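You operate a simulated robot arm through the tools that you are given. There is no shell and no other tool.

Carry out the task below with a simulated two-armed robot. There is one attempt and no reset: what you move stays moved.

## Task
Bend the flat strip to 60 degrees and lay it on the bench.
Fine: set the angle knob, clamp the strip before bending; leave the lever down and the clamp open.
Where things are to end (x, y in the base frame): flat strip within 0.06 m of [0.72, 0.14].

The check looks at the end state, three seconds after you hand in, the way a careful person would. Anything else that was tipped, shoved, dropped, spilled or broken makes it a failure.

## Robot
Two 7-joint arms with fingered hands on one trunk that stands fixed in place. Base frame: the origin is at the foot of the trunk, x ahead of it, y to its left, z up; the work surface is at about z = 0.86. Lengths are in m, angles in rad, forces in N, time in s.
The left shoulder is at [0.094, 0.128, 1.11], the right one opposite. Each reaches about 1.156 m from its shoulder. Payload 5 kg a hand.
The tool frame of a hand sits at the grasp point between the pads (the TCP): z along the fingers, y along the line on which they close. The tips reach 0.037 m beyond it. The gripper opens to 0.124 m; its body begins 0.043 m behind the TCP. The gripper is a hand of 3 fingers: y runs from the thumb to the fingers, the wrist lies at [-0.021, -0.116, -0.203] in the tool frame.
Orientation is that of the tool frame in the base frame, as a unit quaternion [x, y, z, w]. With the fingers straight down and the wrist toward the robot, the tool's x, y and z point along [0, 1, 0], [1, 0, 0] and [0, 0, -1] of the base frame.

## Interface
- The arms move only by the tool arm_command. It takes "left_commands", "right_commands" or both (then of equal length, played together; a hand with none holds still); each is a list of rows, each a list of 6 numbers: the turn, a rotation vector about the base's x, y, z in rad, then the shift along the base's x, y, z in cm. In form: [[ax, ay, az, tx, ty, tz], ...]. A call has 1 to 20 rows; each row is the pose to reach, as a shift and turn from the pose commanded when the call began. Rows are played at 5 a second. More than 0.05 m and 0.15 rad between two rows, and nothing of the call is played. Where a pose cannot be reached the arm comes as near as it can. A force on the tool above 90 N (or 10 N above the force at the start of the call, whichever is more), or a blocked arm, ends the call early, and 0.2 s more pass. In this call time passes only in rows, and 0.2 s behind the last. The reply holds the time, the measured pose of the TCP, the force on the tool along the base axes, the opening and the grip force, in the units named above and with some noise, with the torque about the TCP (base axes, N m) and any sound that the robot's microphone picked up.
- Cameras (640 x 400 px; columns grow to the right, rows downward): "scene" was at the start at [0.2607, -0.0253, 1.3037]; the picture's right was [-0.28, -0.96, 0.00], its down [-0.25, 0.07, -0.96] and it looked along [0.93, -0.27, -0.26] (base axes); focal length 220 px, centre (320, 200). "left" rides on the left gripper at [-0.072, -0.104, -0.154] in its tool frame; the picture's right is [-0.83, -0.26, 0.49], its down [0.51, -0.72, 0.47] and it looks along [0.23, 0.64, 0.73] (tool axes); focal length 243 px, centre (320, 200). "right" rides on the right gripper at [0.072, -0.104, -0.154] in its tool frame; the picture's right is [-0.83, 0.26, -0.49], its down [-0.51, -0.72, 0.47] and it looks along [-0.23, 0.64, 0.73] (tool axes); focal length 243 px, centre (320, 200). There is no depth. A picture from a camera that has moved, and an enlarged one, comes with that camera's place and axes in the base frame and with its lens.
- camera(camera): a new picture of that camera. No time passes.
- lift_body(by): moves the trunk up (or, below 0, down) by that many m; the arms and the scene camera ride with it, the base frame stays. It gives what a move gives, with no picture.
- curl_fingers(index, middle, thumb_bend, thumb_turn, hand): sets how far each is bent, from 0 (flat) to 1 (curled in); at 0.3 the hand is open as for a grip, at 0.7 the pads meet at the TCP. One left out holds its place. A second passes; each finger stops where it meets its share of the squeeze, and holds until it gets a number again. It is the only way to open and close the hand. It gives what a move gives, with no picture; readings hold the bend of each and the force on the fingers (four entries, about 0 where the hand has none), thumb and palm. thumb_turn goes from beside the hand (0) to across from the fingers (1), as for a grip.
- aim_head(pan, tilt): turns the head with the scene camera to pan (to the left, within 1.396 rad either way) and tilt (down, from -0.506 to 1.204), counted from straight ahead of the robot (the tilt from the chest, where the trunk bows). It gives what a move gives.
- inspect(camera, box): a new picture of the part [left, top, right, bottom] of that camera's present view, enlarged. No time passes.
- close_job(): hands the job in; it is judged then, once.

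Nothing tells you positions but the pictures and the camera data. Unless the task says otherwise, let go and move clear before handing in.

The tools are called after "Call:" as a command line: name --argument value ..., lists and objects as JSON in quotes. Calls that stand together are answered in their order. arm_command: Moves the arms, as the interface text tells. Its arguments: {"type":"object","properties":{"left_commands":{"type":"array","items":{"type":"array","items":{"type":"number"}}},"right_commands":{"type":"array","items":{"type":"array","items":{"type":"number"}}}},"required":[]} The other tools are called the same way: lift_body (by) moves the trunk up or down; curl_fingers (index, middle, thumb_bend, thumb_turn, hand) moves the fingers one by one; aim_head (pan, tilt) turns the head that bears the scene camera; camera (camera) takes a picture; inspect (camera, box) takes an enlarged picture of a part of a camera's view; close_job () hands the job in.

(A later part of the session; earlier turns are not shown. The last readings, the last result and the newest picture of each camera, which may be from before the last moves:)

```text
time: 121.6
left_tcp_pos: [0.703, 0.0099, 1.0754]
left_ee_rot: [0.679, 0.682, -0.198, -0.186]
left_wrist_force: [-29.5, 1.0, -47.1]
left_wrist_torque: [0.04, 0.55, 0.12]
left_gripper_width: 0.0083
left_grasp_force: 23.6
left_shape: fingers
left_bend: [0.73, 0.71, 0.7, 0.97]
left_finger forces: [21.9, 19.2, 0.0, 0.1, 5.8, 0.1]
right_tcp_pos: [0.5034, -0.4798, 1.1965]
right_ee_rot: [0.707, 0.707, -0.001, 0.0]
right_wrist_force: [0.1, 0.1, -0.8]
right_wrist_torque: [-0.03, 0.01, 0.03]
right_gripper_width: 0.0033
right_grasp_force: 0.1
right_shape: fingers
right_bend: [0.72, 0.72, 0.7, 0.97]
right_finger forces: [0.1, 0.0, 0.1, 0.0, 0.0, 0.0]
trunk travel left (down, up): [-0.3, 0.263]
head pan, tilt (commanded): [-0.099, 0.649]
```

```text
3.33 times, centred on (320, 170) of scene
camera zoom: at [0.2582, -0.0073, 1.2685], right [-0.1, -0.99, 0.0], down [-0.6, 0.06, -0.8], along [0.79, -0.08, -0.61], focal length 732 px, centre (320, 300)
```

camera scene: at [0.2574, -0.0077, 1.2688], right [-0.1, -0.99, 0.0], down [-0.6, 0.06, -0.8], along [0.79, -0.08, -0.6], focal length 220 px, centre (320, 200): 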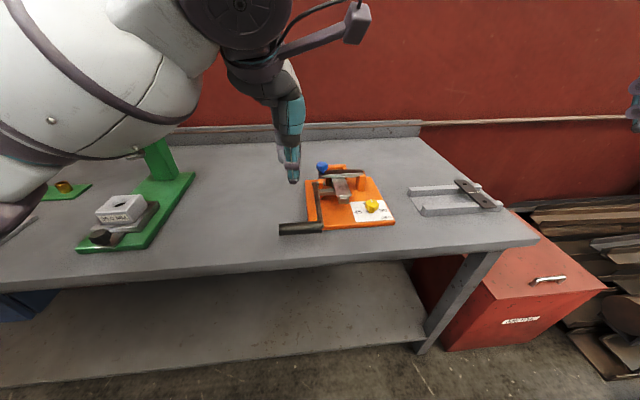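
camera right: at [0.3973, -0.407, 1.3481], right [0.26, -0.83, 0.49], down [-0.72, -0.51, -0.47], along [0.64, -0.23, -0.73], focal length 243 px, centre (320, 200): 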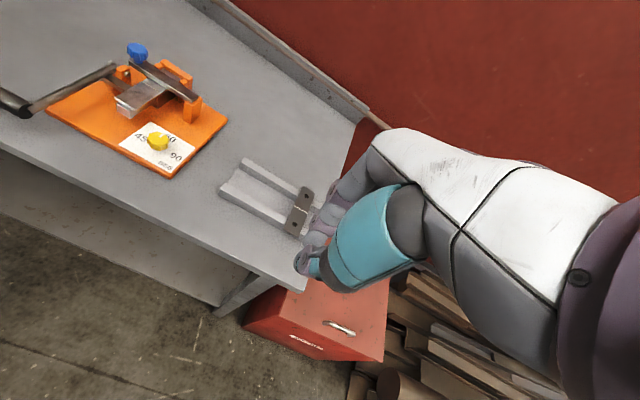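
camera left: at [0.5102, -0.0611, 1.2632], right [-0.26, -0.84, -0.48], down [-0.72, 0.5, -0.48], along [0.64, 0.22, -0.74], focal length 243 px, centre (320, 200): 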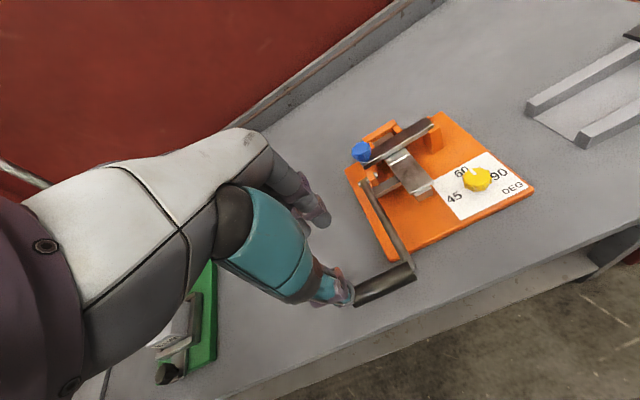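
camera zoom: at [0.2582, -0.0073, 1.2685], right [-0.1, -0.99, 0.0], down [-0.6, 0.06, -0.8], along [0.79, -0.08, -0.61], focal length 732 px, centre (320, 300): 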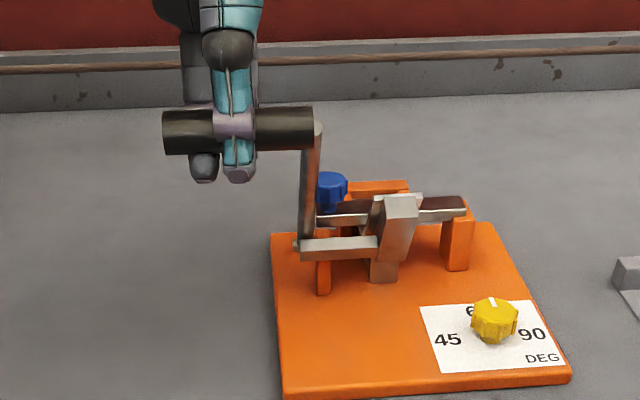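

Force rose to about 55 N at about 58°, so the stop for 60° has been reached. I'll press slightly more to be sure it is fully against the stop.

Call:
arm_command --left_commands '[[0, 0.01, 0, 0.2, 0, 0.12], [0, 0.01, 0, 0.35, 0, 0.2], [0, 0.01, 0, 0.35, 0, 0.2]]'

Call:
inspect --camera "right" --box '[60, 30, 190, 130]'

```text
time: 122.4
left_tcp_pos: [0.7067, 0.0078, 1.0768]
left_ee_rot: [0.677, 0.682, -0.202, -0.188]
left_wrist_force: [-30.2, 0.4, -45.8]
left_wrist_torque: [0.0, 0.4, 0.09]
left_gripper_width: 0.0139
left_grasp_force: 23.1
left_shape: fingers
left_bend: [0.72, 0.7, 0.68, 0.97]
left_finger forces: [18.3, 18.7, 0.0, 0.0, 8.6, 0.1]
right_tcp_pos: [0.5013, -0.4798, 1.1946]
right_ee_rot: [0.707, 0.707, 0.0, 0.0]
right_wrist_force: [-0.5, 0.0, 1.3]
right_wrist_torque: [-0.01, 0.0, 0.02]
right_gripper_width: 0.0034
right_grasp_force: 0.1
right_shape: fingers
right_bend: [0.72, 0.72, 0.7, 0.97]
right_finger forces: [0.0, 0.0, 0.0, 0.0, 0.0, 0.0]
trunk travel left (down, up): [-0.3, 0.263]
head pan, tilt (commanded): [-0.099, 0.649]
```

```text
4.00 times, centred on (125, 80) of right
camera zoom: at [0.3987, -0.4077, 1.3473], right [0.26, -0.83, 0.49], down [-0.72, -0.51, -0.47], along [0.64, -0.23, -0.73], focal length 970 px, centre (1100, 680)
```

zoom: 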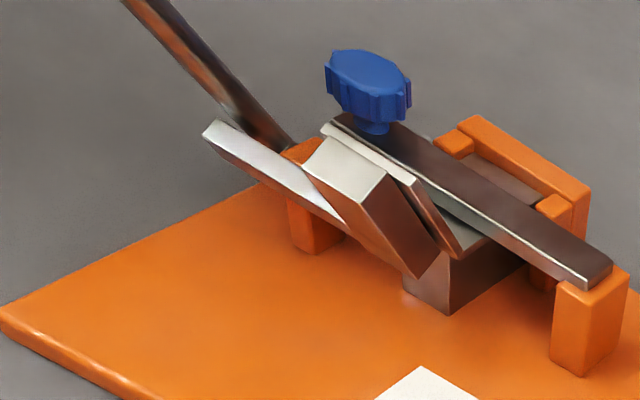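

The lever is firmly at the stop. Now I'll lower it back down along the same arc.

Call:
arm_command --left_commands '[[0, -0.01, 0, -0.35, 0, -0.2], [0, -0.054, 0, -1.61, 0, -1.0], [0, -0.098, 0, -2.79, 0, -1.91], [0, -0.142, 0, -3.89, 0, -2.91], [0, -0.186, 0, -4.9, 0, -4.01], [0, -0.23, 0, -5.8, 0, -5.19], [0, -0.274, 0, -6.6, 0, -6.45], [0, -0.318, 0, -7.29, 0, -7.77], [0, -0.362, 0, -7.86, 0, -9.15], [0, -0.408, 0, -8.31, 0, -10.57], [0, -0.448, 0, -8.63, 0, -12.02], [0, -0.493, 0, -8.82, 0, -13.5], [0, -0.538, 0, -8.89, 0, -14.98], [0, -0.558, 0, -8.87, 0, -15.6], [0, -0.558, 0, -8.87, 0, -15.6]]'

Call:
inspect --camera "right" --box '[0, 0, 200, 150]'

Call:
inspect --camera "scene" --box '[240, 130, 400, 250]'

```text
time: 125.6
left_tcp_pos: [0.6175, 0.0078, 0.9225]
left_ee_rot: [0.707, 0.707, -0.008, 0.008]
left_wrist_force: [9.8, -0.7, -2.8]
left_wrist_torque: [0.0, -0.13, 0.05]
left_gripper_width: 0.0052
left_grasp_force: 8.7
left_shape: fingers
left_bend: [0.74, 0.72, 0.71, 0.97]
left_finger forces: [10.8, 1.8, 0.0, 0.1, 4.9, 0.0]
right_tcp_pos: [0.5032, -0.4803, 1.1943]
right_ee_rot: [0.707, 0.707, 0.0, 0.0]
right_wrist_force: [0.4, 0.3, 0.0]
right_wrist_torque: [0.02, -0.04, 0.03]
right_gripper_width: 0.0036
right_grasp_force: 0.1
right_shape: fingers
right_bend: [0.72, 0.72, 0.7, 0.97]
right_finger forces: [0.0, 0.0, 0.0, 0.1, 0.0, 0.0]
trunk travel left (down, up): [-0.3, 0.263]
head pan, tilt (commanded): [-0.099, 0.649]
```

```text
2.67 times, centred on (100, 75) of right
camera zoom: at [0.3998, -0.4078, 1.347], right [0.26, -0.83, 0.49], down [-0.72, -0.51, -0.47], along [0.64, -0.23, -0.73], focal length 647 px, centre (907, 533)
```

zoom: 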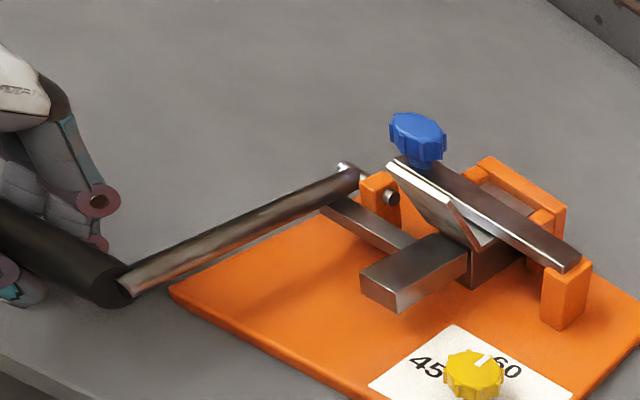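

```text
3.33 times, centred on (320, 190) of scene
camera zoom: at [0.2588, -0.0074, 1.2685], right [-0.1, -0.99, 0.0], down [-0.6, 0.06, -0.8], along [0.79, -0.08, -0.61], focal length 732 px, centre (320, 233)
```

zoom: 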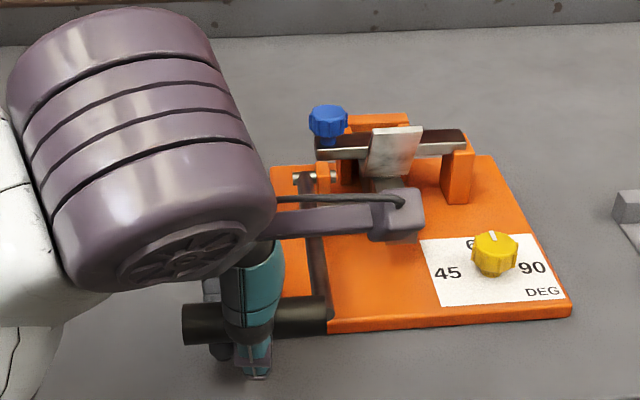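

The strip is bent upward and the wing and lever are back down. I'll release the handle and raise the left hand clear.

Call:
curl_fingers --hand "left" --index 0.45 --middle 0.45 --thumb_bend 0.45

Call:
arm_command --left_commands '[[0, 0, 0, 0, 0, 1.5], [0, 0, 0, 0, 0, 4.5], [0, 0, 0, 0, 0, 9], [0, 0, 0, 0, 0, 13.5], [0, 0, 0, -1, 3, 17], [0, 0, 0, -2, 7, 18], [0, 0, 0, -2, 11, 18], [0, 0, 0, -2, 15, 18], [0, 0, 0, -2, 19, 18], [0, 0, 0, -2, 19, 18]]'

Call:
camera --camera "scene"

Call:
inspect --camera "scene" --box '[260, 140, 400, 250]'

Call:
inspect --camera "right" --box '[0, 20, 240, 180]'

```text
time: 126.6
left_tcp_pos: [0.6158, 0.0079, 0.9226]
left_ee_rot: [0.707, 0.707, -0.008, 0.007]
left_wrist_force: [0.4, -0.3, 1.1]
left_wrist_torque: [0.03, 0.05, -0.01]
left_gripper_width: 0.0827
left_grasp_force: 0.0
left_shape: fingers
left_bend: [0.45, 0.45, 0.45, 0.97]
left_finger forces: [0.0, 0.0, 0.0, 0.0, 0.0, 0.1]
right_tcp_pos: [0.5037, -0.4797, 1.195]
right_ee_rot: [0.707, 0.707, 0.0, -0.001]
right_wrist_force: [0.9, 0.2, 0.7]
right_wrist_torque: [0.01, -0.01, -0.02]
right_gripper_width: 0.0035
right_grasp_force: 0.1
right_shape: fingers
right_bend: [0.72, 0.72, 0.7, 0.97]
right_finger forces: [0.0, 0.1, 0.0, 0.0, 0.0, 0.1]
trunk travel left (down, up): [-0.3, 0.263]
head pan, tilt (commanded): [-0.099, 0.649]
```

```text
time: 128.8
left_tcp_pos: [0.5959, 0.1966, 1.102]
left_ee_rot: [0.707, 0.707, -0.006, 0.007]
left_wrist_force: [0.6, 0.1, 0.5]
left_wrist_torque: [0.04, 0.01, -0.02]
left_gripper_width: 0.0826
left_grasp_force: 0.0
left_shape: fingers
left_bend: [0.45, 0.45, 0.45, 0.97]
left_finger forces: [0.0, 0.0, 0.0, 0.1, 0.0, 0.1]
right_tcp_pos: [0.5032, -0.4809, 1.1936]
right_ee_rot: [0.708, 0.707, 0.0, 0.0]
right_wrist_force: [0.5, 0.7, 0.1]
right_wrist_torque: [0.0, 0.0, -0.06]
right_gripper_width: 0.0033
right_grasp_force: 0.2
right_shape: fingers
right_bend: [0.72, 0.72, 0.7, 0.97]
right_finger forces: [0.1, 0.1, 0.0, 0.1, 0.0, 0.0]
trunk travel left (down, up): [-0.3, 0.263]
head pan, tilt (commanded): [-0.099, 0.649]
```

```text
taken
camera scene: at [0.2578, -0.0084, 1.2687], right [-0.1, -0.99, 0.0], down [-0.6, 0.06, -0.8], along [0.79, -0.08, -0.6], focal length 220 px, centre (320, 200)
```

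scene: 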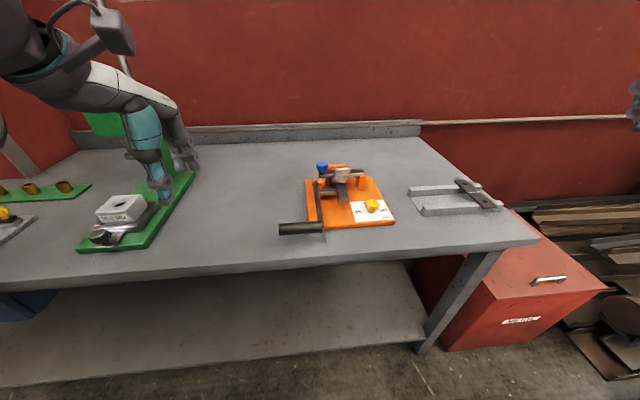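

```text
3.64 times, centred on (330, 195) of scene
camera zoom: at [0.2578, -0.0084, 1.2687], right [-0.1, -0.99, 0.0], down [-0.6, 0.06, -0.8], along [0.79, -0.08, -0.6], focal length 799 px, centre (284, 218)
```

zoom: 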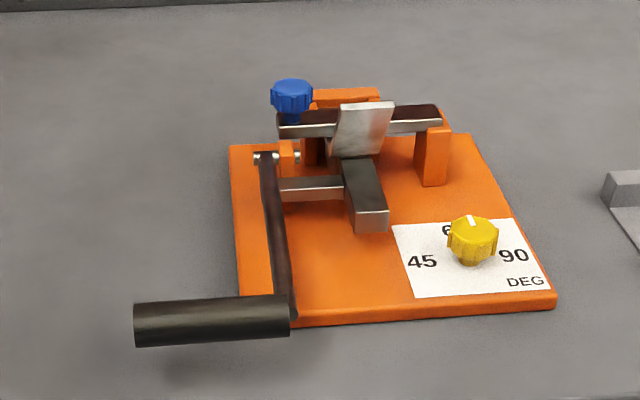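

```text
2.50 times, centred on (120, 100) of right
camera zoom: at [0.3988, -0.4089, 1.3469], right [0.26, -0.83, 0.49], down [-0.72, -0.51, -0.47], along [0.64, -0.23, -0.73], focal length 606 px, centre (820, 450)
```

zoom: 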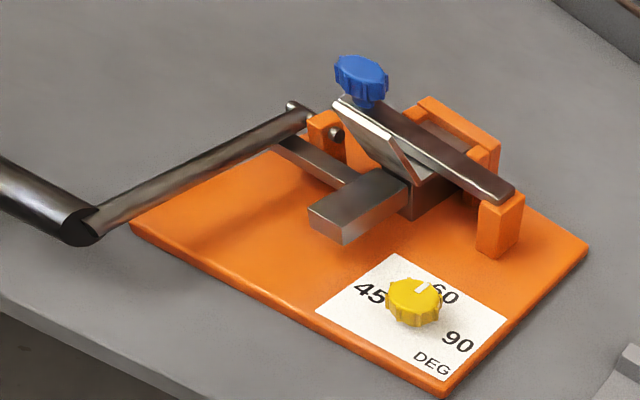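

The bend is made, and the wing and lever are down. Next I'll open the clamp with the right hand: move above the blue knob at (0.818, −0.071, 0.960), ready to pinch it from above.

Call:
curl_fingers --hand "right" --index 0.53 --middle 0.53 --thumb_bend 0.53

Call:
arm_command --right_commands '[[0, 0, 0, 2.7, 3.4, 0], [0, 0, 0, 5.4, 6.8, 0], [0, 0, 0, 8.1, 10.2, 0], [0, 0, 0, 10.8, 13.6, 0], [0, 0, 0, 13.5, 17, 0], [0, 0, 0, 16.2, 20.4, 0], [0, 0, 0, 18.9, 23.8, 0], [0, 0, 0, 21.6, 27.2, 0], [0, 0, 0, 24.3, 30.6, 0], [0, 0, 0, 27, 34, 0], [0, 0, 0, 29.5, 37.5, -2], [0, 0, 0, 31.5, 40.9, -5], [0, 0, 0, 31.5, 40.9, -9.5], [0, 0, 0, 31.5, 40.9, -9.5]]'

Call:
aim_head --pan -0.25 --tilt 0.55

Call:
inspect --camera "scene" --box '[250, 120, 370, 230]'

Call:
camera --camera "right"

```text
time: 129.8
left_tcp_pos: [0.5956, 0.1961, 1.1014]
left_ee_rot: [0.707, 0.707, -0.008, 0.008]
left_wrist_force: [-0.1, 0.6, 0.1]
left_wrist_torque: [0.01, 0.01, 0.02]
left_gripper_width: 0.0826
left_grasp_force: 0.2
left_shape: fingers
left_bend: [0.45, 0.45, 0.45, 0.97]
left_finger forces: [0.0, 0.0, 0.0, 0.0, 0.0, 0.0]
right_tcp_pos: [0.5025, -0.4799, 1.1942]
right_ee_rot: [0.707, 0.707, 0.0, 0.0]
right_wrist_force: [0.4, -0.3, -0.2]
right_wrist_torque: [0.01, -0.02, 0.02]
right_gripper_width: 0.0573
right_grasp_force: 0.0
right_shape: fingers
right_bend: [0.53, 0.53, 0.53, 0.97]
right_finger forces: [0.1, 0.0, 0.1, 0.0, 0.1, 0.0]
trunk travel left (down, up): [-0.3, 0.263]
head pan, tilt (commanded): [-0.099, 0.649]
```

```text
time: 132.8
left_tcp_pos: [0.5948, 0.1986, 1.1025]
left_ee_rot: [0.707, 0.707, -0.006, 0.008]
left_wrist_force: [0.3, -0.2, -0.7]
left_wrist_torque: [0.01, 0.02, 0.01]
left_gripper_width: 0.0826
left_grasp_force: 0.1
left_shape: fingers
left_bend: [0.45, 0.45, 0.45, 0.97]
left_finger forces: [0.0, 0.0, 0.1, 0.0, 0.0, 0.0]
right_tcp_pos: [0.8186, -0.0689, 1.1024]
right_ee_rot: [0.707, 0.707, 0.001, 0.001]
right_wrist_force: [-0.3, 0.4, 0.3]
right_wrist_torque: [-0.01, 0.0, -0.01]
right_gripper_width: 0.058
right_grasp_force: 0.1
right_shape: fingers
right_bend: [0.53, 0.53, 0.53, 0.97]
right_finger forces: [0.0, 0.0, 0.0, 0.0, 0.0, 0.1]
trunk travel left (down, up): [-0.3, 0.263]
head pan, tilt (commanded): [-0.099, 0.649]
```

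```text
time: 133.5
left_tcp_pos: [0.596, 0.1987, 1.1033]
left_ee_rot: [0.707, 0.707, -0.007, 0.008]
left_wrist_force: [0.5, 0.1, 0.4]
left_wrist_torque: [-0.01, -0.01, -0.03]
left_gripper_width: 0.083
left_grasp_force: 0.1
left_shape: fingers
left_bend: [0.45, 0.45, 0.45, 0.97]
left_finger forces: [0.0, 0.0, 0.0, 0.0, 0.0, 0.0]
right_tcp_pos: [0.8184, -0.0711, 1.1011]
right_ee_rot: [0.707, 0.707, 0.0, -0.001]
right_wrist_force: [-0.2, -0.4, 0.2]
right_wrist_torque: [0.04, -0.02, 0.01]
right_gripper_width: 0.0581
right_grasp_force: 0.1
right_shape: fingers
right_bend: [0.53, 0.53, 0.53, 0.97]
right_finger forces: [0.1, 0.0, 0.0, 0.0, 0.1, 0.1]
trunk travel left (down, up): [-0.3, 0.263]
head pan, tilt (commanded): [-0.25, 0.55]
```

```text
3.64 times, centred on (310, 175) of scene
camera zoom: at [0.2583, -0.021, 1.2775], right [-0.25, -0.97, 0.0], down [-0.51, 0.13, -0.85], along [0.83, -0.21, -0.52], focal length 799 px, centre (356, 291)
```

zoom: 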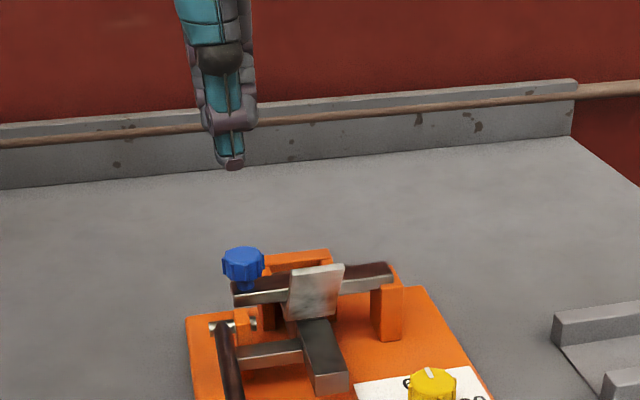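

```text
taken
camera right: at [0.7143, 0.0019, 1.2539], right [0.26, -0.83, 0.49], down [-0.72, -0.51, -0.47], along [0.64, -0.23, -0.73], focal length 243 px, centre (320, 200)
```

right: 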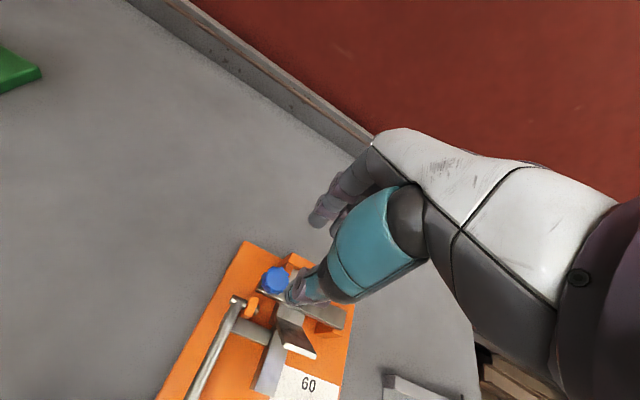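

Call:
arm_command --right_commands '[[0, 0, 0, 0, 0, -4], [0, 0, 0, 0, 0, -8], [0, 0, 0, 0, 0, -9], [0, 0, 0, 0, 0, -9]]'

Call:
inspect --camera "scene" --box '[270, 160, 350, 230]'

Call:
inspect --camera "right" --box '[220, 180, 360, 340]'

Call:
camera --camera "left"

```text
time: 134.5
left_tcp_pos: [0.5958, 0.1969, 1.1013]
left_ee_rot: [0.707, 0.707, -0.007, 0.008]
left_wrist_force: [0.7, 0.2, 0.3]
left_wrist_torque: [0.0, 0.04, 0.0]
left_gripper_width: 0.0828
left_grasp_force: 0.1
left_shape: fingers
left_bend: [0.45, 0.45, 0.45, 0.97]
left_finger forces: [0.1, 0.0, 0.0, 0.0, 0.1, 0.0]
right_tcp_pos: [0.8172, -0.0726, 1.0127]
right_ee_rot: [0.707, 0.708, 0.0, 0.0]
right_wrist_force: [0.9, 0.0, -0.5]
right_wrist_torque: [-0.05, 0.04, 0.0]
right_gripper_width: 0.0583
right_grasp_force: 0.1
right_shape: fingers
right_bend: [0.53, 0.53, 0.53, 0.97]
right_finger forces: [0.0, 0.0, 0.0, 0.0, 0.1, 0.0]
trunk travel left (down, up): [-0.3, 0.263]
head pan, tilt (commanded): [-0.25, 0.55]
```

```text
5.71 times, centred on (310, 195) of scene
camera zoom: at [0.2583, -0.021, 1.2775], right [-0.25, -0.97, 0.0], down [-0.51, 0.13, -0.85], along [0.83, -0.21, -0.52], focal length 1255 px, centre (377, 229)
```

zoom: 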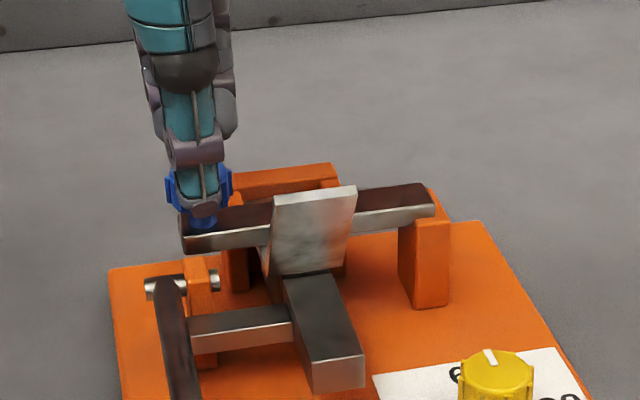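

```text
2.50 times, centred on (290, 260) of right
camera zoom: at [0.7132, -0.0003, 1.1646], right [0.26, -0.83, 0.49], down [-0.72, -0.51, -0.47], along [0.64, -0.23, -0.73], focal length 606 px, centre (395, 50)
```

zoom: 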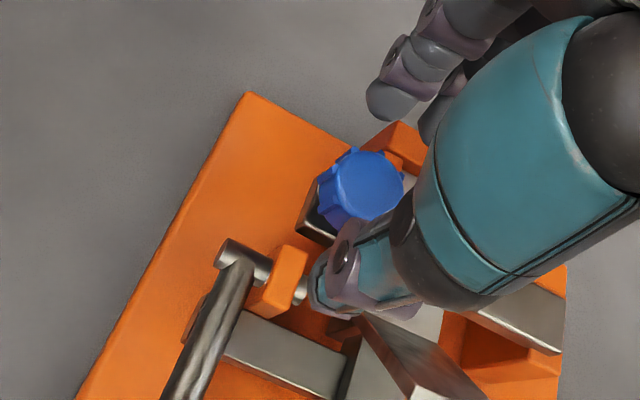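

```text
taken
camera left: at [0.4913, 0.1284, 1.2569], right [-0.26, -0.84, -0.48], down [-0.72, 0.5, -0.48], along [0.64, 0.22, -0.74], focal length 243 px, centre (320, 200)
```

left: 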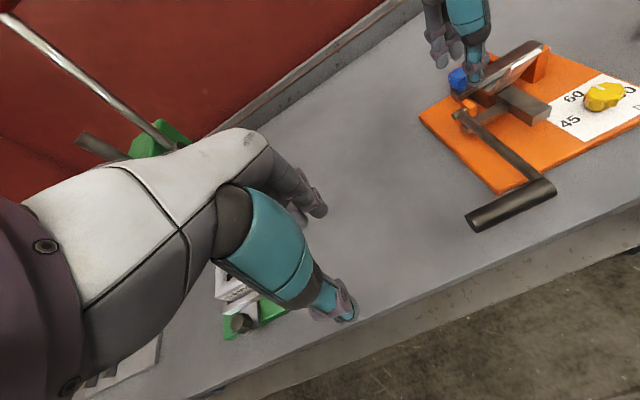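

Call:
arm_command --right_commands '[[0, 0, 0, 0.1, 0.1, -1], [0, 0, 0, 0.1, 0.1, -2], [0, 0, 0, 0.1, 0.1, -3], [0, 0, 0, 0.1, 0.1, -3]]'

Call:
curl_fingers --hand "right" --index 0.66 --middle 0.66 --thumb_bend 0.66

Call:
inspect --camera "scene" --box '[270, 160, 350, 230]'

Call:
inspect --camera "right" --box '[220, 180, 360, 340]'

```text
time: 135.5
left_tcp_pos: [0.5952, 0.1981, 1.1012]
left_ee_rot: [0.707, 0.707, -0.007, 0.008]
left_wrist_force: [-0.1, 0.1, 0.2]
left_wrist_torque: [0.02, -0.01, -0.01]
left_gripper_width: 0.0827
left_grasp_force: 0.0
left_shape: fingers
left_bend: [0.45, 0.45, 0.45, 0.97]
left_finger forces: [0.1, 0.0, 0.0, 0.0, 0.1, 0.0]
right_tcp_pos: [0.8184, -0.0728, 0.9811]
right_ee_rot: [0.707, 0.707, 0.0, -0.001]
right_wrist_force: [-0.5, 0.1, 0.0]
right_wrist_torque: [-0.02, 0.01, 0.0]
right_gripper_width: 0.0581
right_grasp_force: 0.1
right_shape: fingers
right_bend: [0.53, 0.53, 0.53, 0.97]
right_finger forces: [0.0, 0.0, 0.0, 0.0, 0.0, 0.0]
trunk travel left (down, up): [-0.3, 0.263]
head pan, tilt (commanded): [-0.25, 0.55]
```

```text
time: 136.5
left_tcp_pos: [0.5956, 0.1972, 1.1023]
left_ee_rot: [0.707, 0.707, -0.007, 0.007]
left_wrist_force: [0.2, 0.8, 0.3]
left_wrist_torque: [0.03, 0.03, -0.01]
left_gripper_width: 0.0827
left_grasp_force: 0.0
left_shape: fingers
left_bend: [0.45, 0.45, 0.45, 0.97]
left_finger forces: [0.0, 0.1, 0.1, 0.1, 0.0, 0.0]
right_tcp_pos: [0.8188, -0.0723, 0.9814]
right_ee_rot: [0.707, 0.707, 0.0, -0.001]
right_wrist_force: [5.4, 0.1, 0.7]
right_wrist_torque: [-0.01, -0.14, -0.02]
right_gripper_width: 0.0281
right_grasp_force: 4.3
right_shape: fingers
right_bend: [0.62, 0.65, 0.64, 0.97]
right_finger forces: [4.7, 2.0, 0.0, 0.1, 2.4, 0.1]
trunk travel left (down, up): [-0.3, 0.263]
head pan, tilt (commanded): [-0.25, 0.55]
```

```text
5.71 times, centred on (310, 195) of scene
camera zoom: at [0.2587, -0.021, 1.2775], right [-0.25, -0.97, 0.0], down [-0.51, 0.13, -0.85], along [0.83, -0.21, -0.52], focal length 1255 px, centre (377, 229)
```

zoom: 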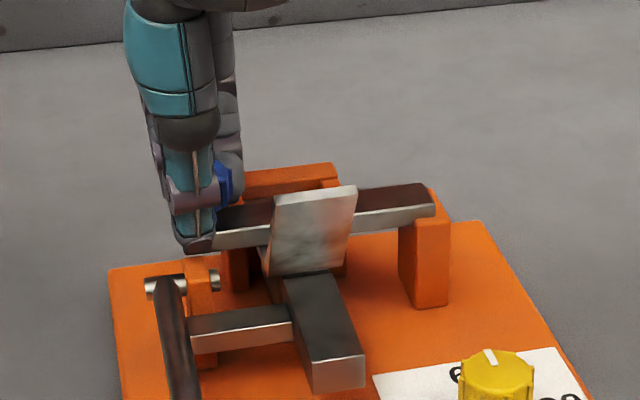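

```text
2.50 times, centred on (290, 260) of right
camera zoom: at [0.7149, 0.0, 1.1331], right [0.26, -0.83, 0.49], down [-0.72, -0.51, -0.47], along [0.64, -0.23, -0.73], focal length 606 px, centre (395, 50)
```

zoom: 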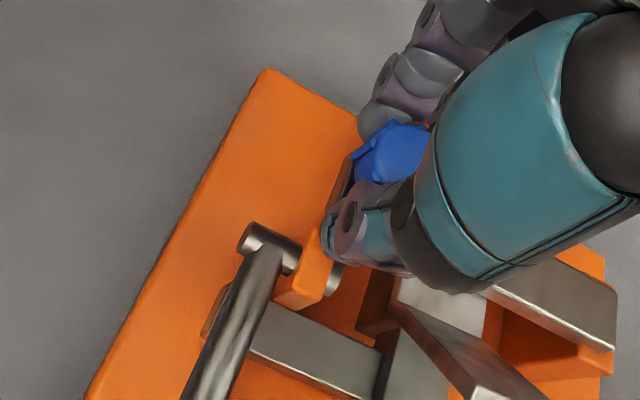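

The knob is pinched. I'll firm the grip and lift it along its arc, first partway.

Call:
curl_fingers --hand "right" --index 0.7 --middle 0.72 --thumb_bend 0.72

Call:
arm_command --right_commands '[[0, 0, 0, 0, -0.25, 0.7], [0, 0, 0, 0, -0.74, 2.0], [0, 0, 0, 0, -1.87, 3.96], [0, 0, 0, 0, -3.33, 5.7], [0, 0, 0, 0, -3.33, 5.7]]'

Call:
inspect --camera "scene" --box '[260, 130, 360, 230]'

Call:
inspect --camera "right" --box '[220, 180, 360, 340]'

```text
time: 137.5
left_tcp_pos: [0.5963, 0.1966, 1.1015]
left_ee_rot: [0.707, 0.707, -0.007, 0.008]
left_wrist_force: [0.0, 0.0, -0.1]
left_wrist_torque: [-0.01, 0.02, -0.01]
left_gripper_width: 0.0829
left_grasp_force: 0.1
left_shape: fingers
left_bend: [0.45, 0.45, 0.45, 0.97]
left_finger forces: [0.0, 0.0, 0.0, 0.0, 0.0, 0.0]
right_tcp_pos: [0.8196, -0.0731, 0.9796]
right_ee_rot: [0.707, 0.707, 0.0, -0.001]
right_wrist_force: [6.5, -1.0, -1.9]
right_wrist_torque: [-0.03, -0.2, 0.06]
right_gripper_width: 0.0264
right_grasp_force: 12.9
right_shape: fingers
right_bend: [0.62, 0.66, 0.66, 0.97]
right_finger forces: [8.7, 8.2, 0.0, 0.0, 9.3, 0.1]
trunk travel left (down, up): [-0.3, 0.263]
head pan, tilt (commanded): [-0.25, 0.55]
```

```text
time: 138.7
left_tcp_pos: [0.5964, 0.199, 1.1025]
left_ee_rot: [0.707, 0.707, -0.008, 0.008]
left_wrist_force: [-0.1, -0.2, 0.0]
left_wrist_torque: [-0.02, 0.0, 0.01]
left_gripper_width: 0.0829
left_grasp_force: 0.0
left_shape: fingers
left_bend: [0.45, 0.45, 0.45, 0.97]
left_finger forces: [0.1, 0.1, 0.0, 0.0, 0.0, 0.0]
right_tcp_pos: [0.8178, -0.1041, 1.0375]
right_ee_rot: [0.707, 0.707, 0.0, 0.001]
right_wrist_force: [7.7, 14.4, 6.8]
right_wrist_torque: [0.61, -0.16, 0.13]
right_gripper_width: 0.0289
right_grasp_force: 16.1
right_shape: fingers
right_bend: [0.6, 0.66, 0.68, 0.95]
right_finger forces: [11.9, 6.1, 0.0, 0.1, 13.9, 0.0]
trunk travel left (down, up): [-0.3, 0.263]
head pan, tilt (commanded): [-0.25, 0.55]
```

```text
4.00 times, centred on (310, 180) of scene
camera zoom: at [0.2584, -0.0185, 1.2776], right [-0.25, -0.97, 0.0], down [-0.51, 0.13, -0.85], along [0.83, -0.21, -0.52], focal length 878 px, centre (360, 280)
```

zoom: 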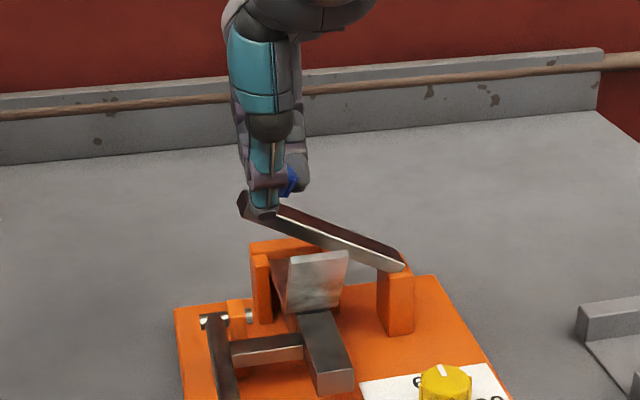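

```text
2.50 times, centred on (290, 260) of right
camera zoom: at [0.7132, -0.0312, 1.1895], right [0.26, -0.83, 0.49], down [-0.72, -0.51, -0.47], along [0.64, -0.23, -0.73], focal length 606 px, centre (395, 50)
```

zoom: 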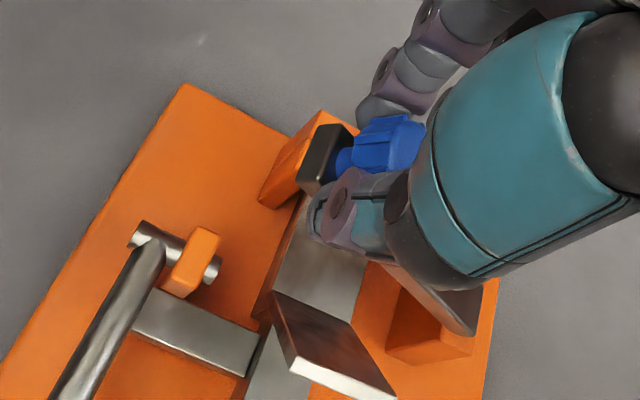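

The clamp lever is rising with the knob. I'll continue the arc, tilting the hand along with it to reduce twisting.

Call:
arm_command --right_commands '[[0.07, 0, 0, 0, -0.9, 0.8], [0.14, 0, 0, 0, -1.93, 1.49], [0.21, 0, 0, 0, -3.05, 2.05], [0.28, 0, 0, 0, -4.19, 2.55], [0.35, 0, 0, 0, -5.4, 2.92], [0.42, 0, 0, 0, -6.61, 3.23], [0.42, 0, 0, 0, -6.61, 3.23]]'

Call:
inspect --camera "scene" --box '[260, 120, 380, 230]'

Call:
inspect --camera "right" --box '[200, 160, 380, 340]'

```text
time: 140.3
left_tcp_pos: [0.5954, 0.1994, 1.1021]
left_ee_rot: [0.707, 0.707, -0.006, 0.008]
left_wrist_force: [0.4, -0.4, -0.4]
left_wrist_torque: [-0.04, 0.02, -0.02]
left_gripper_width: 0.0827
left_grasp_force: 0.0
left_shape: fingers
left_bend: [0.45, 0.45, 0.45, 0.97]
left_finger forces: [0.0, 0.0, 0.1, 0.1, 0.1, 0.1]
right_tcp_pos: [0.8189, -0.1697, 1.0707]
right_ee_rot: [0.692, 0.691, 0.148, -0.147]
right_wrist_force: [1.2, 5.4, 6.7]
right_wrist_torque: [0.52, 0.05, 0.12]
right_gripper_width: 0.0292
right_grasp_force: 16.6
right_shape: fingers
right_bend: [0.61, 0.67, 0.67, 0.95]
right_finger forces: [10.4, 8.3, 0.1, 0.1, 14.4, 0.1]
trunk travel left (down, up): [-0.3, 0.263]
head pan, tilt (commanded): [-0.25, 0.55]
```

```text
3.64 times, centred on (320, 175) of scene
camera zoom: at [0.2576, -0.0194, 1.2777], right [-0.25, -0.97, 0.0], down [-0.51, 0.13, -0.85], along [0.83, -0.21, -0.52], focal length 799 px, centre (320, 291)
```

zoom: 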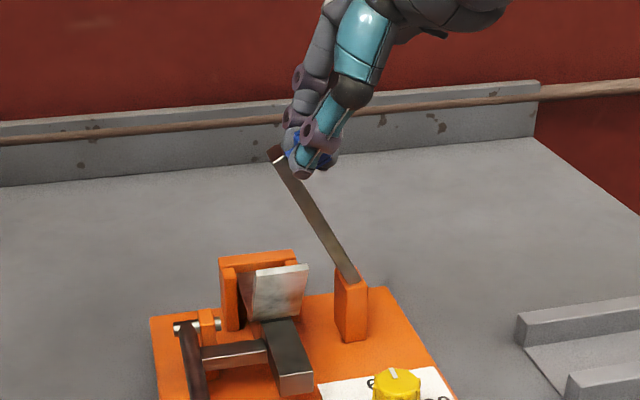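

```text
2.22 times, centred on (290, 250) of right
camera zoom: at [0.7143, -0.166, 1.239], right [0.26, -0.96, 0.11], down [-0.72, -0.27, -0.64], along [0.64, 0.09, -0.76], focal length 539 px, centre (387, 89)
```

zoom: 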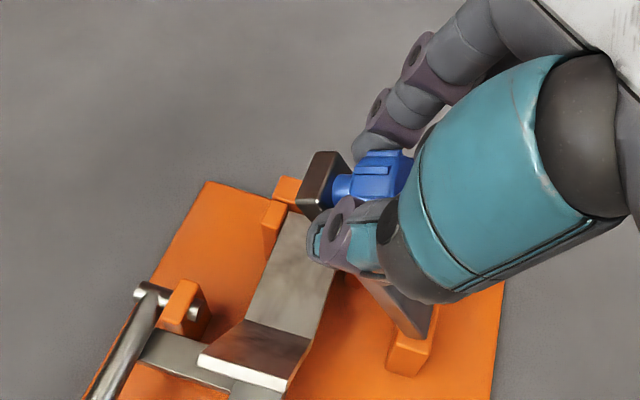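

Call:
arm_command --right_commands '[[0.07, 0, 0, 0, -1.25, 0.15], [0.14, 0, 0, 0, -2.51, 0.24], [0.21, 0, 0, 0, -3.77, 0.18], [0.28, 0, 0, 0, -5.02, 0.06], [0.35, 0, 0, 0, -6.25, -0.22], [0.42, 0, 0, 0, -7.48, -0.54], [0.48, 0, 0, 0, -8.9, -1.05], [0.48, 0, 0, 0, -8.9, -1.05]]'

Call:
inspect --camera "scene" --box '[260, 120, 400, 240]'

Call:
inspect --camera "right" --box '[200, 160, 380, 340]'

```text
time: 142.1
left_tcp_pos: [0.5955, 0.1986, 1.1021]
left_ee_rot: [0.707, 0.707, -0.007, 0.007]
left_wrist_force: [-0.5, -0.1, -0.2]
left_wrist_torque: [0.01, 0.0, -0.04]
left_gripper_width: 0.083
left_grasp_force: 0.0
left_shape: fingers
left_bend: [0.45, 0.45, 0.45, 0.97]
left_finger forces: [0.1, 0.0, 0.0, 0.1, 0.1, 0.0]
right_tcp_pos: [0.8193, -0.2601, 1.0579]
right_ee_rot: [0.637, 0.637, 0.307, -0.308]
right_wrist_force: [-2.5, 3.8, -3.7]
right_wrist_torque: [0.35, 0.1, 0.18]
right_gripper_width: 0.0294
right_grasp_force: 18.1
right_shape: fingers
right_bend: [0.61, 0.67, 0.67, 0.95]
right_finger forces: [9.9, 13.0, 0.0, 0.1, 13.6, 0.0]
trunk travel left (down, up): [-0.3, 0.263]
head pan, tilt (commanded): [-0.25, 0.55]
```

```text
3.33 times, centred on (330, 180) of scene
camera zoom: at [0.2581, -0.02, 1.2776], right [-0.25, -0.97, 0.0], down [-0.51, 0.13, -0.85], along [0.83, -0.21, -0.52], focal length 732 px, centre (287, 267)
```

zoom: 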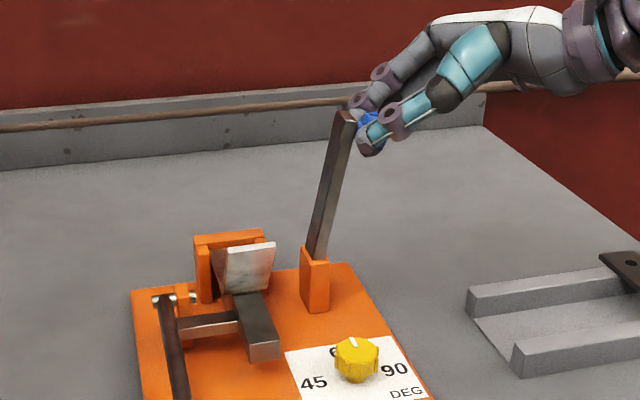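

```text
2.22 times, centred on (290, 250) of right
camera zoom: at [0.7156, -0.3346, 1.2099], right [0.26, -0.9, -0.34], down [-0.72, 0.05, -0.69], along [0.64, 0.43, -0.64], focal length 539 px, centre (387, 89)
```

zoom: 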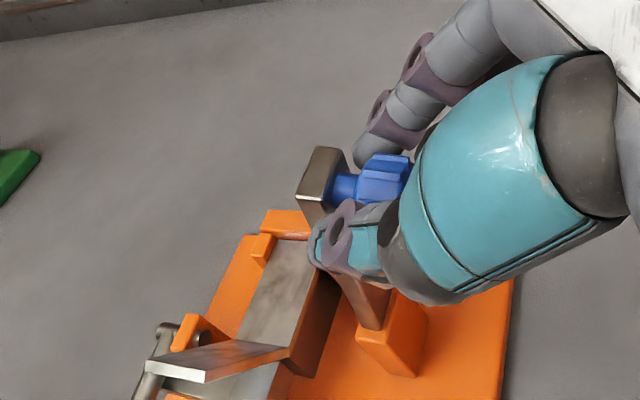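

The clamp lever is back past vertical to its open rest. I'll release the knob and back straight off along the fingers' axis.

Call:
curl_fingers --hand "right" --index 0.5 --middle 0.5 --thumb_bend 0.5

Call:
arm_command --right_commands '[[0, 0, 0, 0, -1.6, 1.2], [0, 0, 0, 0, -4, 3], [0, 0, 0, 0, -7, 5.5], [-0.13, 0, 0, -2, -10, 8], [-0.26, 0, 0, -5, -12, 10], [-0.39, 0, 0, -8.5, -14, 12], [-0.52, 0, 0, -12, -16, 13], [-0.65, 0, 0, -16, -18, 13], [-0.78, 0, 0, -20, -20, 13], [-0.9, 0, 0, -24, -21, 13], [-0.9, 0, 0, -28, -22, 13], [-0.9, 0, 0, -31, -22, 13], [-0.9, 0, 0, -31, -22, 13]]'

Call:
inspect --camera "scene" --box '[240, 140, 380, 260]'

Call:
camera --camera "right"

```text
time: 143.1
left_tcp_pos: [0.5958, 0.1981, 1.1028]
left_ee_rot: [0.706, 0.708, -0.008, 0.008]
left_wrist_force: [0.2, 0.6, 0.2]
left_wrist_torque: [0.0, 0.01, 0.0]
left_gripper_width: 0.0829
left_grasp_force: 0.0
left_shape: fingers
left_bend: [0.45, 0.45, 0.45, 0.97]
left_finger forces: [0.0, 0.0, 0.0, 0.0, 0.0, 0.0]
right_tcp_pos: [0.8193, -0.2605, 1.0588]
right_ee_rot: [0.637, 0.636, 0.308, -0.307]
right_wrist_force: [-0.8, -0.2, 0.9]
right_wrist_torque: [0.0, 0.01, -0.01]
right_gripper_width: 0.0672
right_grasp_force: 0.0
right_shape: fingers
right_bend: [0.5, 0.5, 0.5, 0.97]
right_finger forces: [0.0, 0.1, 0.0, 0.0, 0.0, 0.1]
trunk travel left (down, up): [-0.3, 0.263]
head pan, tilt (commanded): [-0.25, 0.55]
```

```text
time: 145.9
left_tcp_pos: [0.5963, 0.1977, 1.1034]
left_ee_rot: [0.707, 0.707, -0.007, 0.007]
left_wrist_force: [0.0, 0.6, 0.2]
left_wrist_torque: [-0.01, -0.03, -0.03]
left_gripper_width: 0.0827
left_grasp_force: 0.1
left_shape: fingers
left_bend: [0.45, 0.45, 0.45, 0.97]
left_finger forces: [0.0, 0.0, 0.0, 0.1, 0.0, 0.1]
right_tcp_pos: [0.5086, -0.4808, 1.1886]
right_ee_rot: [0.707, 0.707, 0.001, -0.001]
right_wrist_force: [0.4, -0.2, -0.1]
right_wrist_torque: [-0.01, 0.01, 0.01]
right_gripper_width: 0.0675
right_grasp_force: 0.2
right_shape: fingers
right_bend: [0.5, 0.5, 0.5, 0.97]
right_finger forces: [0.0, 0.1, 0.1, 0.0, 0.0, 0.0]
trunk travel left (down, up): [-0.3, 0.263]
head pan, tilt (commanded): [-0.25, 0.55]
```

```text
3.33 times, centred on (310, 200) of scene
camera zoom: at [0.2581, -0.0209, 1.2776], right [-0.25, -0.97, 0.0], down [-0.51, 0.13, -0.85], along [0.83, -0.21, -0.52], focal length 732 px, centre (353, 200)
```

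zoom: 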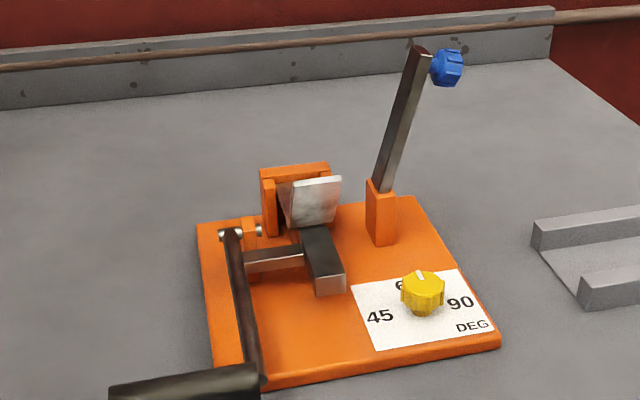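

```text
taken
camera right: at [0.4045, -0.4082, 1.3415], right [0.26, -0.83, 0.49], down [-0.72, -0.51, -0.47], along [0.64, -0.23, -0.73], focal length 243 px, centre (320, 200)
```

right: 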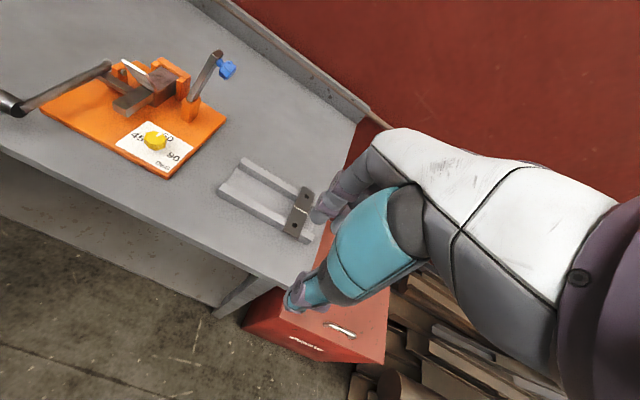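

The clamp is open at its original rest and the lever is down. Now I'll measure the bent strip's flange to plan the pick-up.

Call:
inspect --camera "right" --box '[90, 40, 210, 130]'

Call:
inspect --camera "scene" --box '[280, 175, 340, 235]'

Call:
inspect --camera "left" --box '[400, 20, 640, 240]'

```text
4.44 times, centred on (150, 85) of right
camera zoom: at [0.4045, -0.4082, 1.3415], right [0.26, -0.83, 0.49], down [-0.72, -0.51, -0.47], along [0.64, -0.23, -0.73], focal length 1078 px, centre (1076, 711)
```

zoom: 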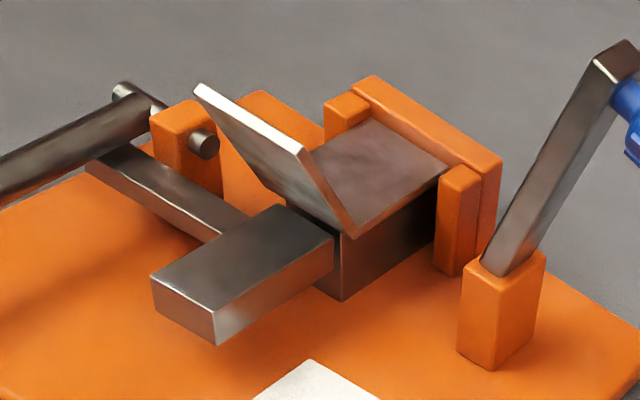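

```text
6.67 times, centred on (310, 205) of scene
camera zoom: at [0.2581, -0.0209, 1.2776], right [-0.25, -0.97, 0.0], down [-0.51, 0.13, -0.85], along [0.83, -0.21, -0.52], focal length 1464 px, centre (387, 167)
```

zoom: 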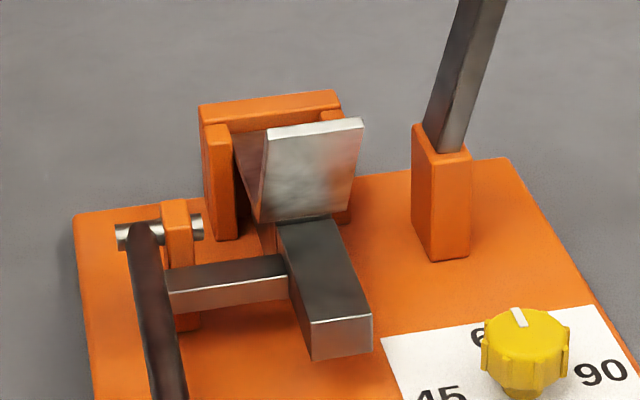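

```text
1.82 times, centred on (520, 130) of left
camera zoom: at [0.4911, 0.1286, 1.257], right [-0.26, -0.84, -0.48], down [-0.72, 0.5, -0.48], along [0.64, 0.22, -0.74], focal length 441 px, centre (-44, 327)
```

zoom: 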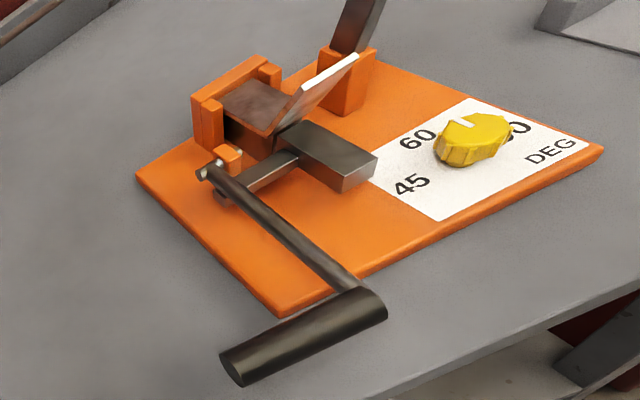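

The flange tip is at (0.7575, −0.119, 0.985), the bend line is at x ≈ 0.789, and the bend angle is about 60°. I'll tilt the left hand to match the flange and pinch it across its thickness from above.

Call:
curl_fingers --hand "left" --index 0.5 --middle 0.5 --thumb_bend 0.5

Call:
arm_command --left_commands '[[0, -0.05, 0, 1, -4, 0.5], [0, -0.1, 0, 2, -8, 0.5], [0, -0.15, 0, 3, -12, 0.5], [0, -0.2, 0, 4, -16, 0.5], [0, -0.25, 0, 5, -20, 0.5], [0, -0.31, 0, 6.5, -24, 0], [0, -0.37, 0, 8, -28, 0], [0, -0.43, 0, 9.5, -31, -1], [0, -0.497, 0, 11, -31.7, -2], [0, -0.497, 0, 11, -31.7, -2]]'

Call:
inspect --camera "scene" --box '[240, 120, 380, 250]'

Call:
camera --camera "left"

Call:
inspect --camera "right" --box '[20, 0, 220, 140]'

```text
time: 146.9
left_tcp_pos: [0.5955, 0.1972, 1.1016]
left_ee_rot: [0.706, 0.708, -0.008, 0.008]
left_wrist_force: [0.8, -0.7, -0.1]
left_wrist_torque: [0.01, 0.01, -0.03]
left_gripper_width: 0.0686
left_grasp_force: 0.0
left_shape: fingers
left_bend: [0.5, 0.5, 0.5, 0.97]
left_finger forces: [0.0, 0.0, 0.0, 0.0, 0.0, 0.1]
right_tcp_pos: [0.5093, -0.4806, 1.1892]
right_ee_rot: [0.708, 0.707, -0.001, 0.0]
right_wrist_force: [0.4, -0.8, 0.2]
right_wrist_torque: [0.0, 0.03, -0.02]
right_gripper_width: 0.0677
right_grasp_force: 0.1
right_shape: fingers
right_bend: [0.5, 0.5, 0.5, 0.97]
right_finger forces: [0.0, 0.1, 0.0, 0.1, 0.0, 0.1]
trunk travel left (down, up): [-0.3, 0.263]
head pan, tilt (commanded): [-0.25, 0.55]
```

```text
time: 149.1
left_tcp_pos: [0.7053, -0.1201, 1.0833]
left_ee_rot: [0.687, 0.684, 0.168, 0.182]
left_wrist_force: [0.3, 0.1, -0.9]
left_wrist_torque: [-0.02, -0.01, -0.01]
left_gripper_width: 0.0683
left_grasp_force: 0.1
left_shape: fingers
left_bend: [0.5, 0.5, 0.5, 0.98]
left_finger forces: [0.0, 0.0, 0.1, 0.0, 0.0, 0.0]
right_tcp_pos: [0.5082, -0.4812, 1.1911]
right_ee_rot: [0.707, 0.707, 0.0, 0.0]
right_wrist_force: [-0.3, 0.4, 0.0]
right_wrist_torque: [0.0, 0.0, -0.01]
right_gripper_width: 0.0674
right_grasp_force: 0.0
right_shape: fingers
right_bend: [0.5, 0.5, 0.5, 0.97]
right_finger forces: [0.0, 0.1, 0.1, 0.0, 0.1, 0.0]
trunk travel left (down, up): [-0.3, 0.263]
head pan, tilt (commanded): [-0.25, 0.55]
```

```text
3.08 times, centred on (310, 185) of scene
camera zoom: at [0.2576, -0.0213, 1.2777], right [-0.25, -0.97, 0.0], down [-0.51, 0.13, -0.85], along [0.83, -0.21, -0.52], focal length 676 px, centre (351, 246)
```

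zoom: 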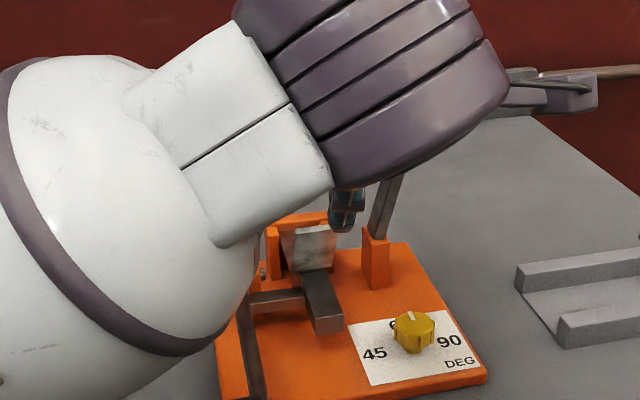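

```text
taken
camera left: at [0.5402, -0.1891, 1.1692], right [0.0, -0.84, -0.54], down [-0.4, 0.5, -0.77], along [0.92, 0.22, -0.34], focal length 243 px, centre (320, 200)
```

left: 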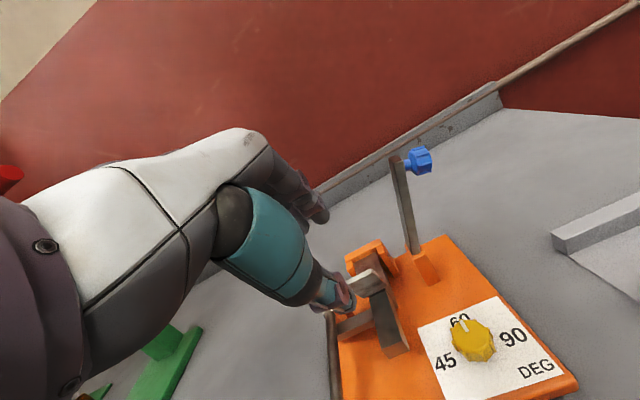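

```text
2.86 times, centred on (120, 70) of right
camera zoom: at [0.4042, -0.4088, 1.3416], right [0.26, -0.83, 0.49], down [-0.72, -0.51, -0.47], along [0.64, -0.23, -0.73], focal length 693 px, centre (891, 571)
```

zoom: 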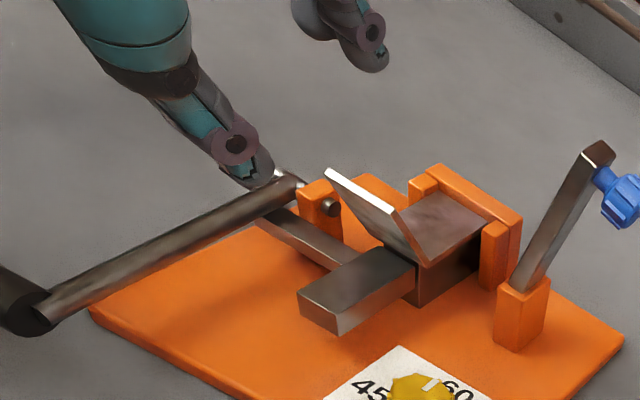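

The hand is on the line of the flange. I'll advance along it and check partway.

Call:
arm_command --left_commands '[[0, 0, 0, 1.3, 0.1, -2.5], [0, 0, 0, 2.6, 0.1, -5], [0, 0, 0, 3.9, 0.1, -7.4], [0, 0, 0, 3.9, 0.1, -7.4]]'

Call:
inspect --camera "right" --box '[20, 0, 220, 140]'

Call:
inspect --camera "left" --box '[240, 150, 440, 380]'

```text
time: 150.1
left_tcp_pos: [0.7468, -0.1174, 1.0101]
left_ee_rot: [0.686, 0.684, 0.167, 0.181]
left_wrist_force: [-0.2, 0.2, -0.7]
left_wrist_torque: [-0.02, 0.03, 0.01]
left_gripper_width: 0.068
left_grasp_force: 0.0
left_shape: fingers
left_bend: [0.5, 0.5, 0.5, 0.98]
left_finger forces: [0.0, 0.0, 0.1, 0.0, 0.1, 0.0]
right_tcp_pos: [0.5082, -0.4806, 1.1907]
right_ee_rot: [0.707, 0.707, 0.0, 0.0]
right_wrist_force: [-1.2, 0.0, -0.4]
right_wrist_torque: [-0.03, -0.01, 0.0]
right_gripper_width: 0.0675
right_grasp_force: 0.0
right_shape: fingers
right_bend: [0.5, 0.5, 0.5, 0.97]
right_finger forces: [0.1, 0.0, 0.1, 0.0, 0.0, 0.0]
trunk travel left (down, up): [-0.3, 0.263]
head pan, tilt (commanded): [-0.25, 0.55]
```

```text
2.86 times, centred on (120, 70) of right
camera zoom: at [0.4043, -0.4084, 1.3416], right [0.26, -0.83, 0.49], down [-0.72, -0.51, -0.47], along [0.64, -0.23, -0.73], focal length 693 px, centre (891, 571)
```

zoom: 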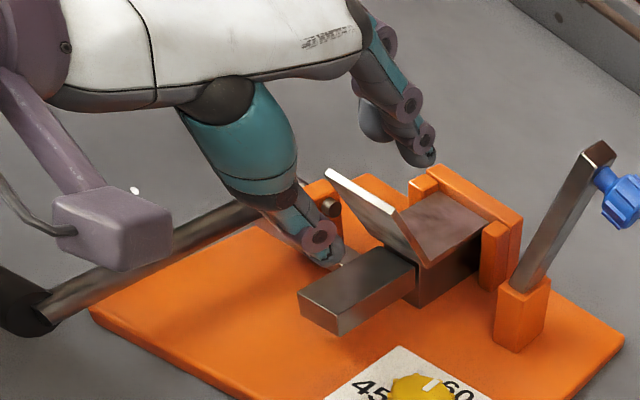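

```text
1.74 times, centred on (340, 265) of left
camera zoom: at [0.5808, -0.1869, 1.0965], right [0.0, -0.84, -0.54], down [-0.4, 0.5, -0.77], along [0.91, 0.22, -0.34], focal length 422 px, centre (285, 87)
```

zoom: 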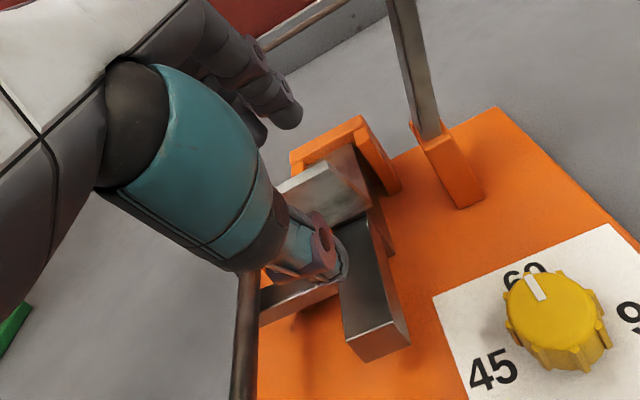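

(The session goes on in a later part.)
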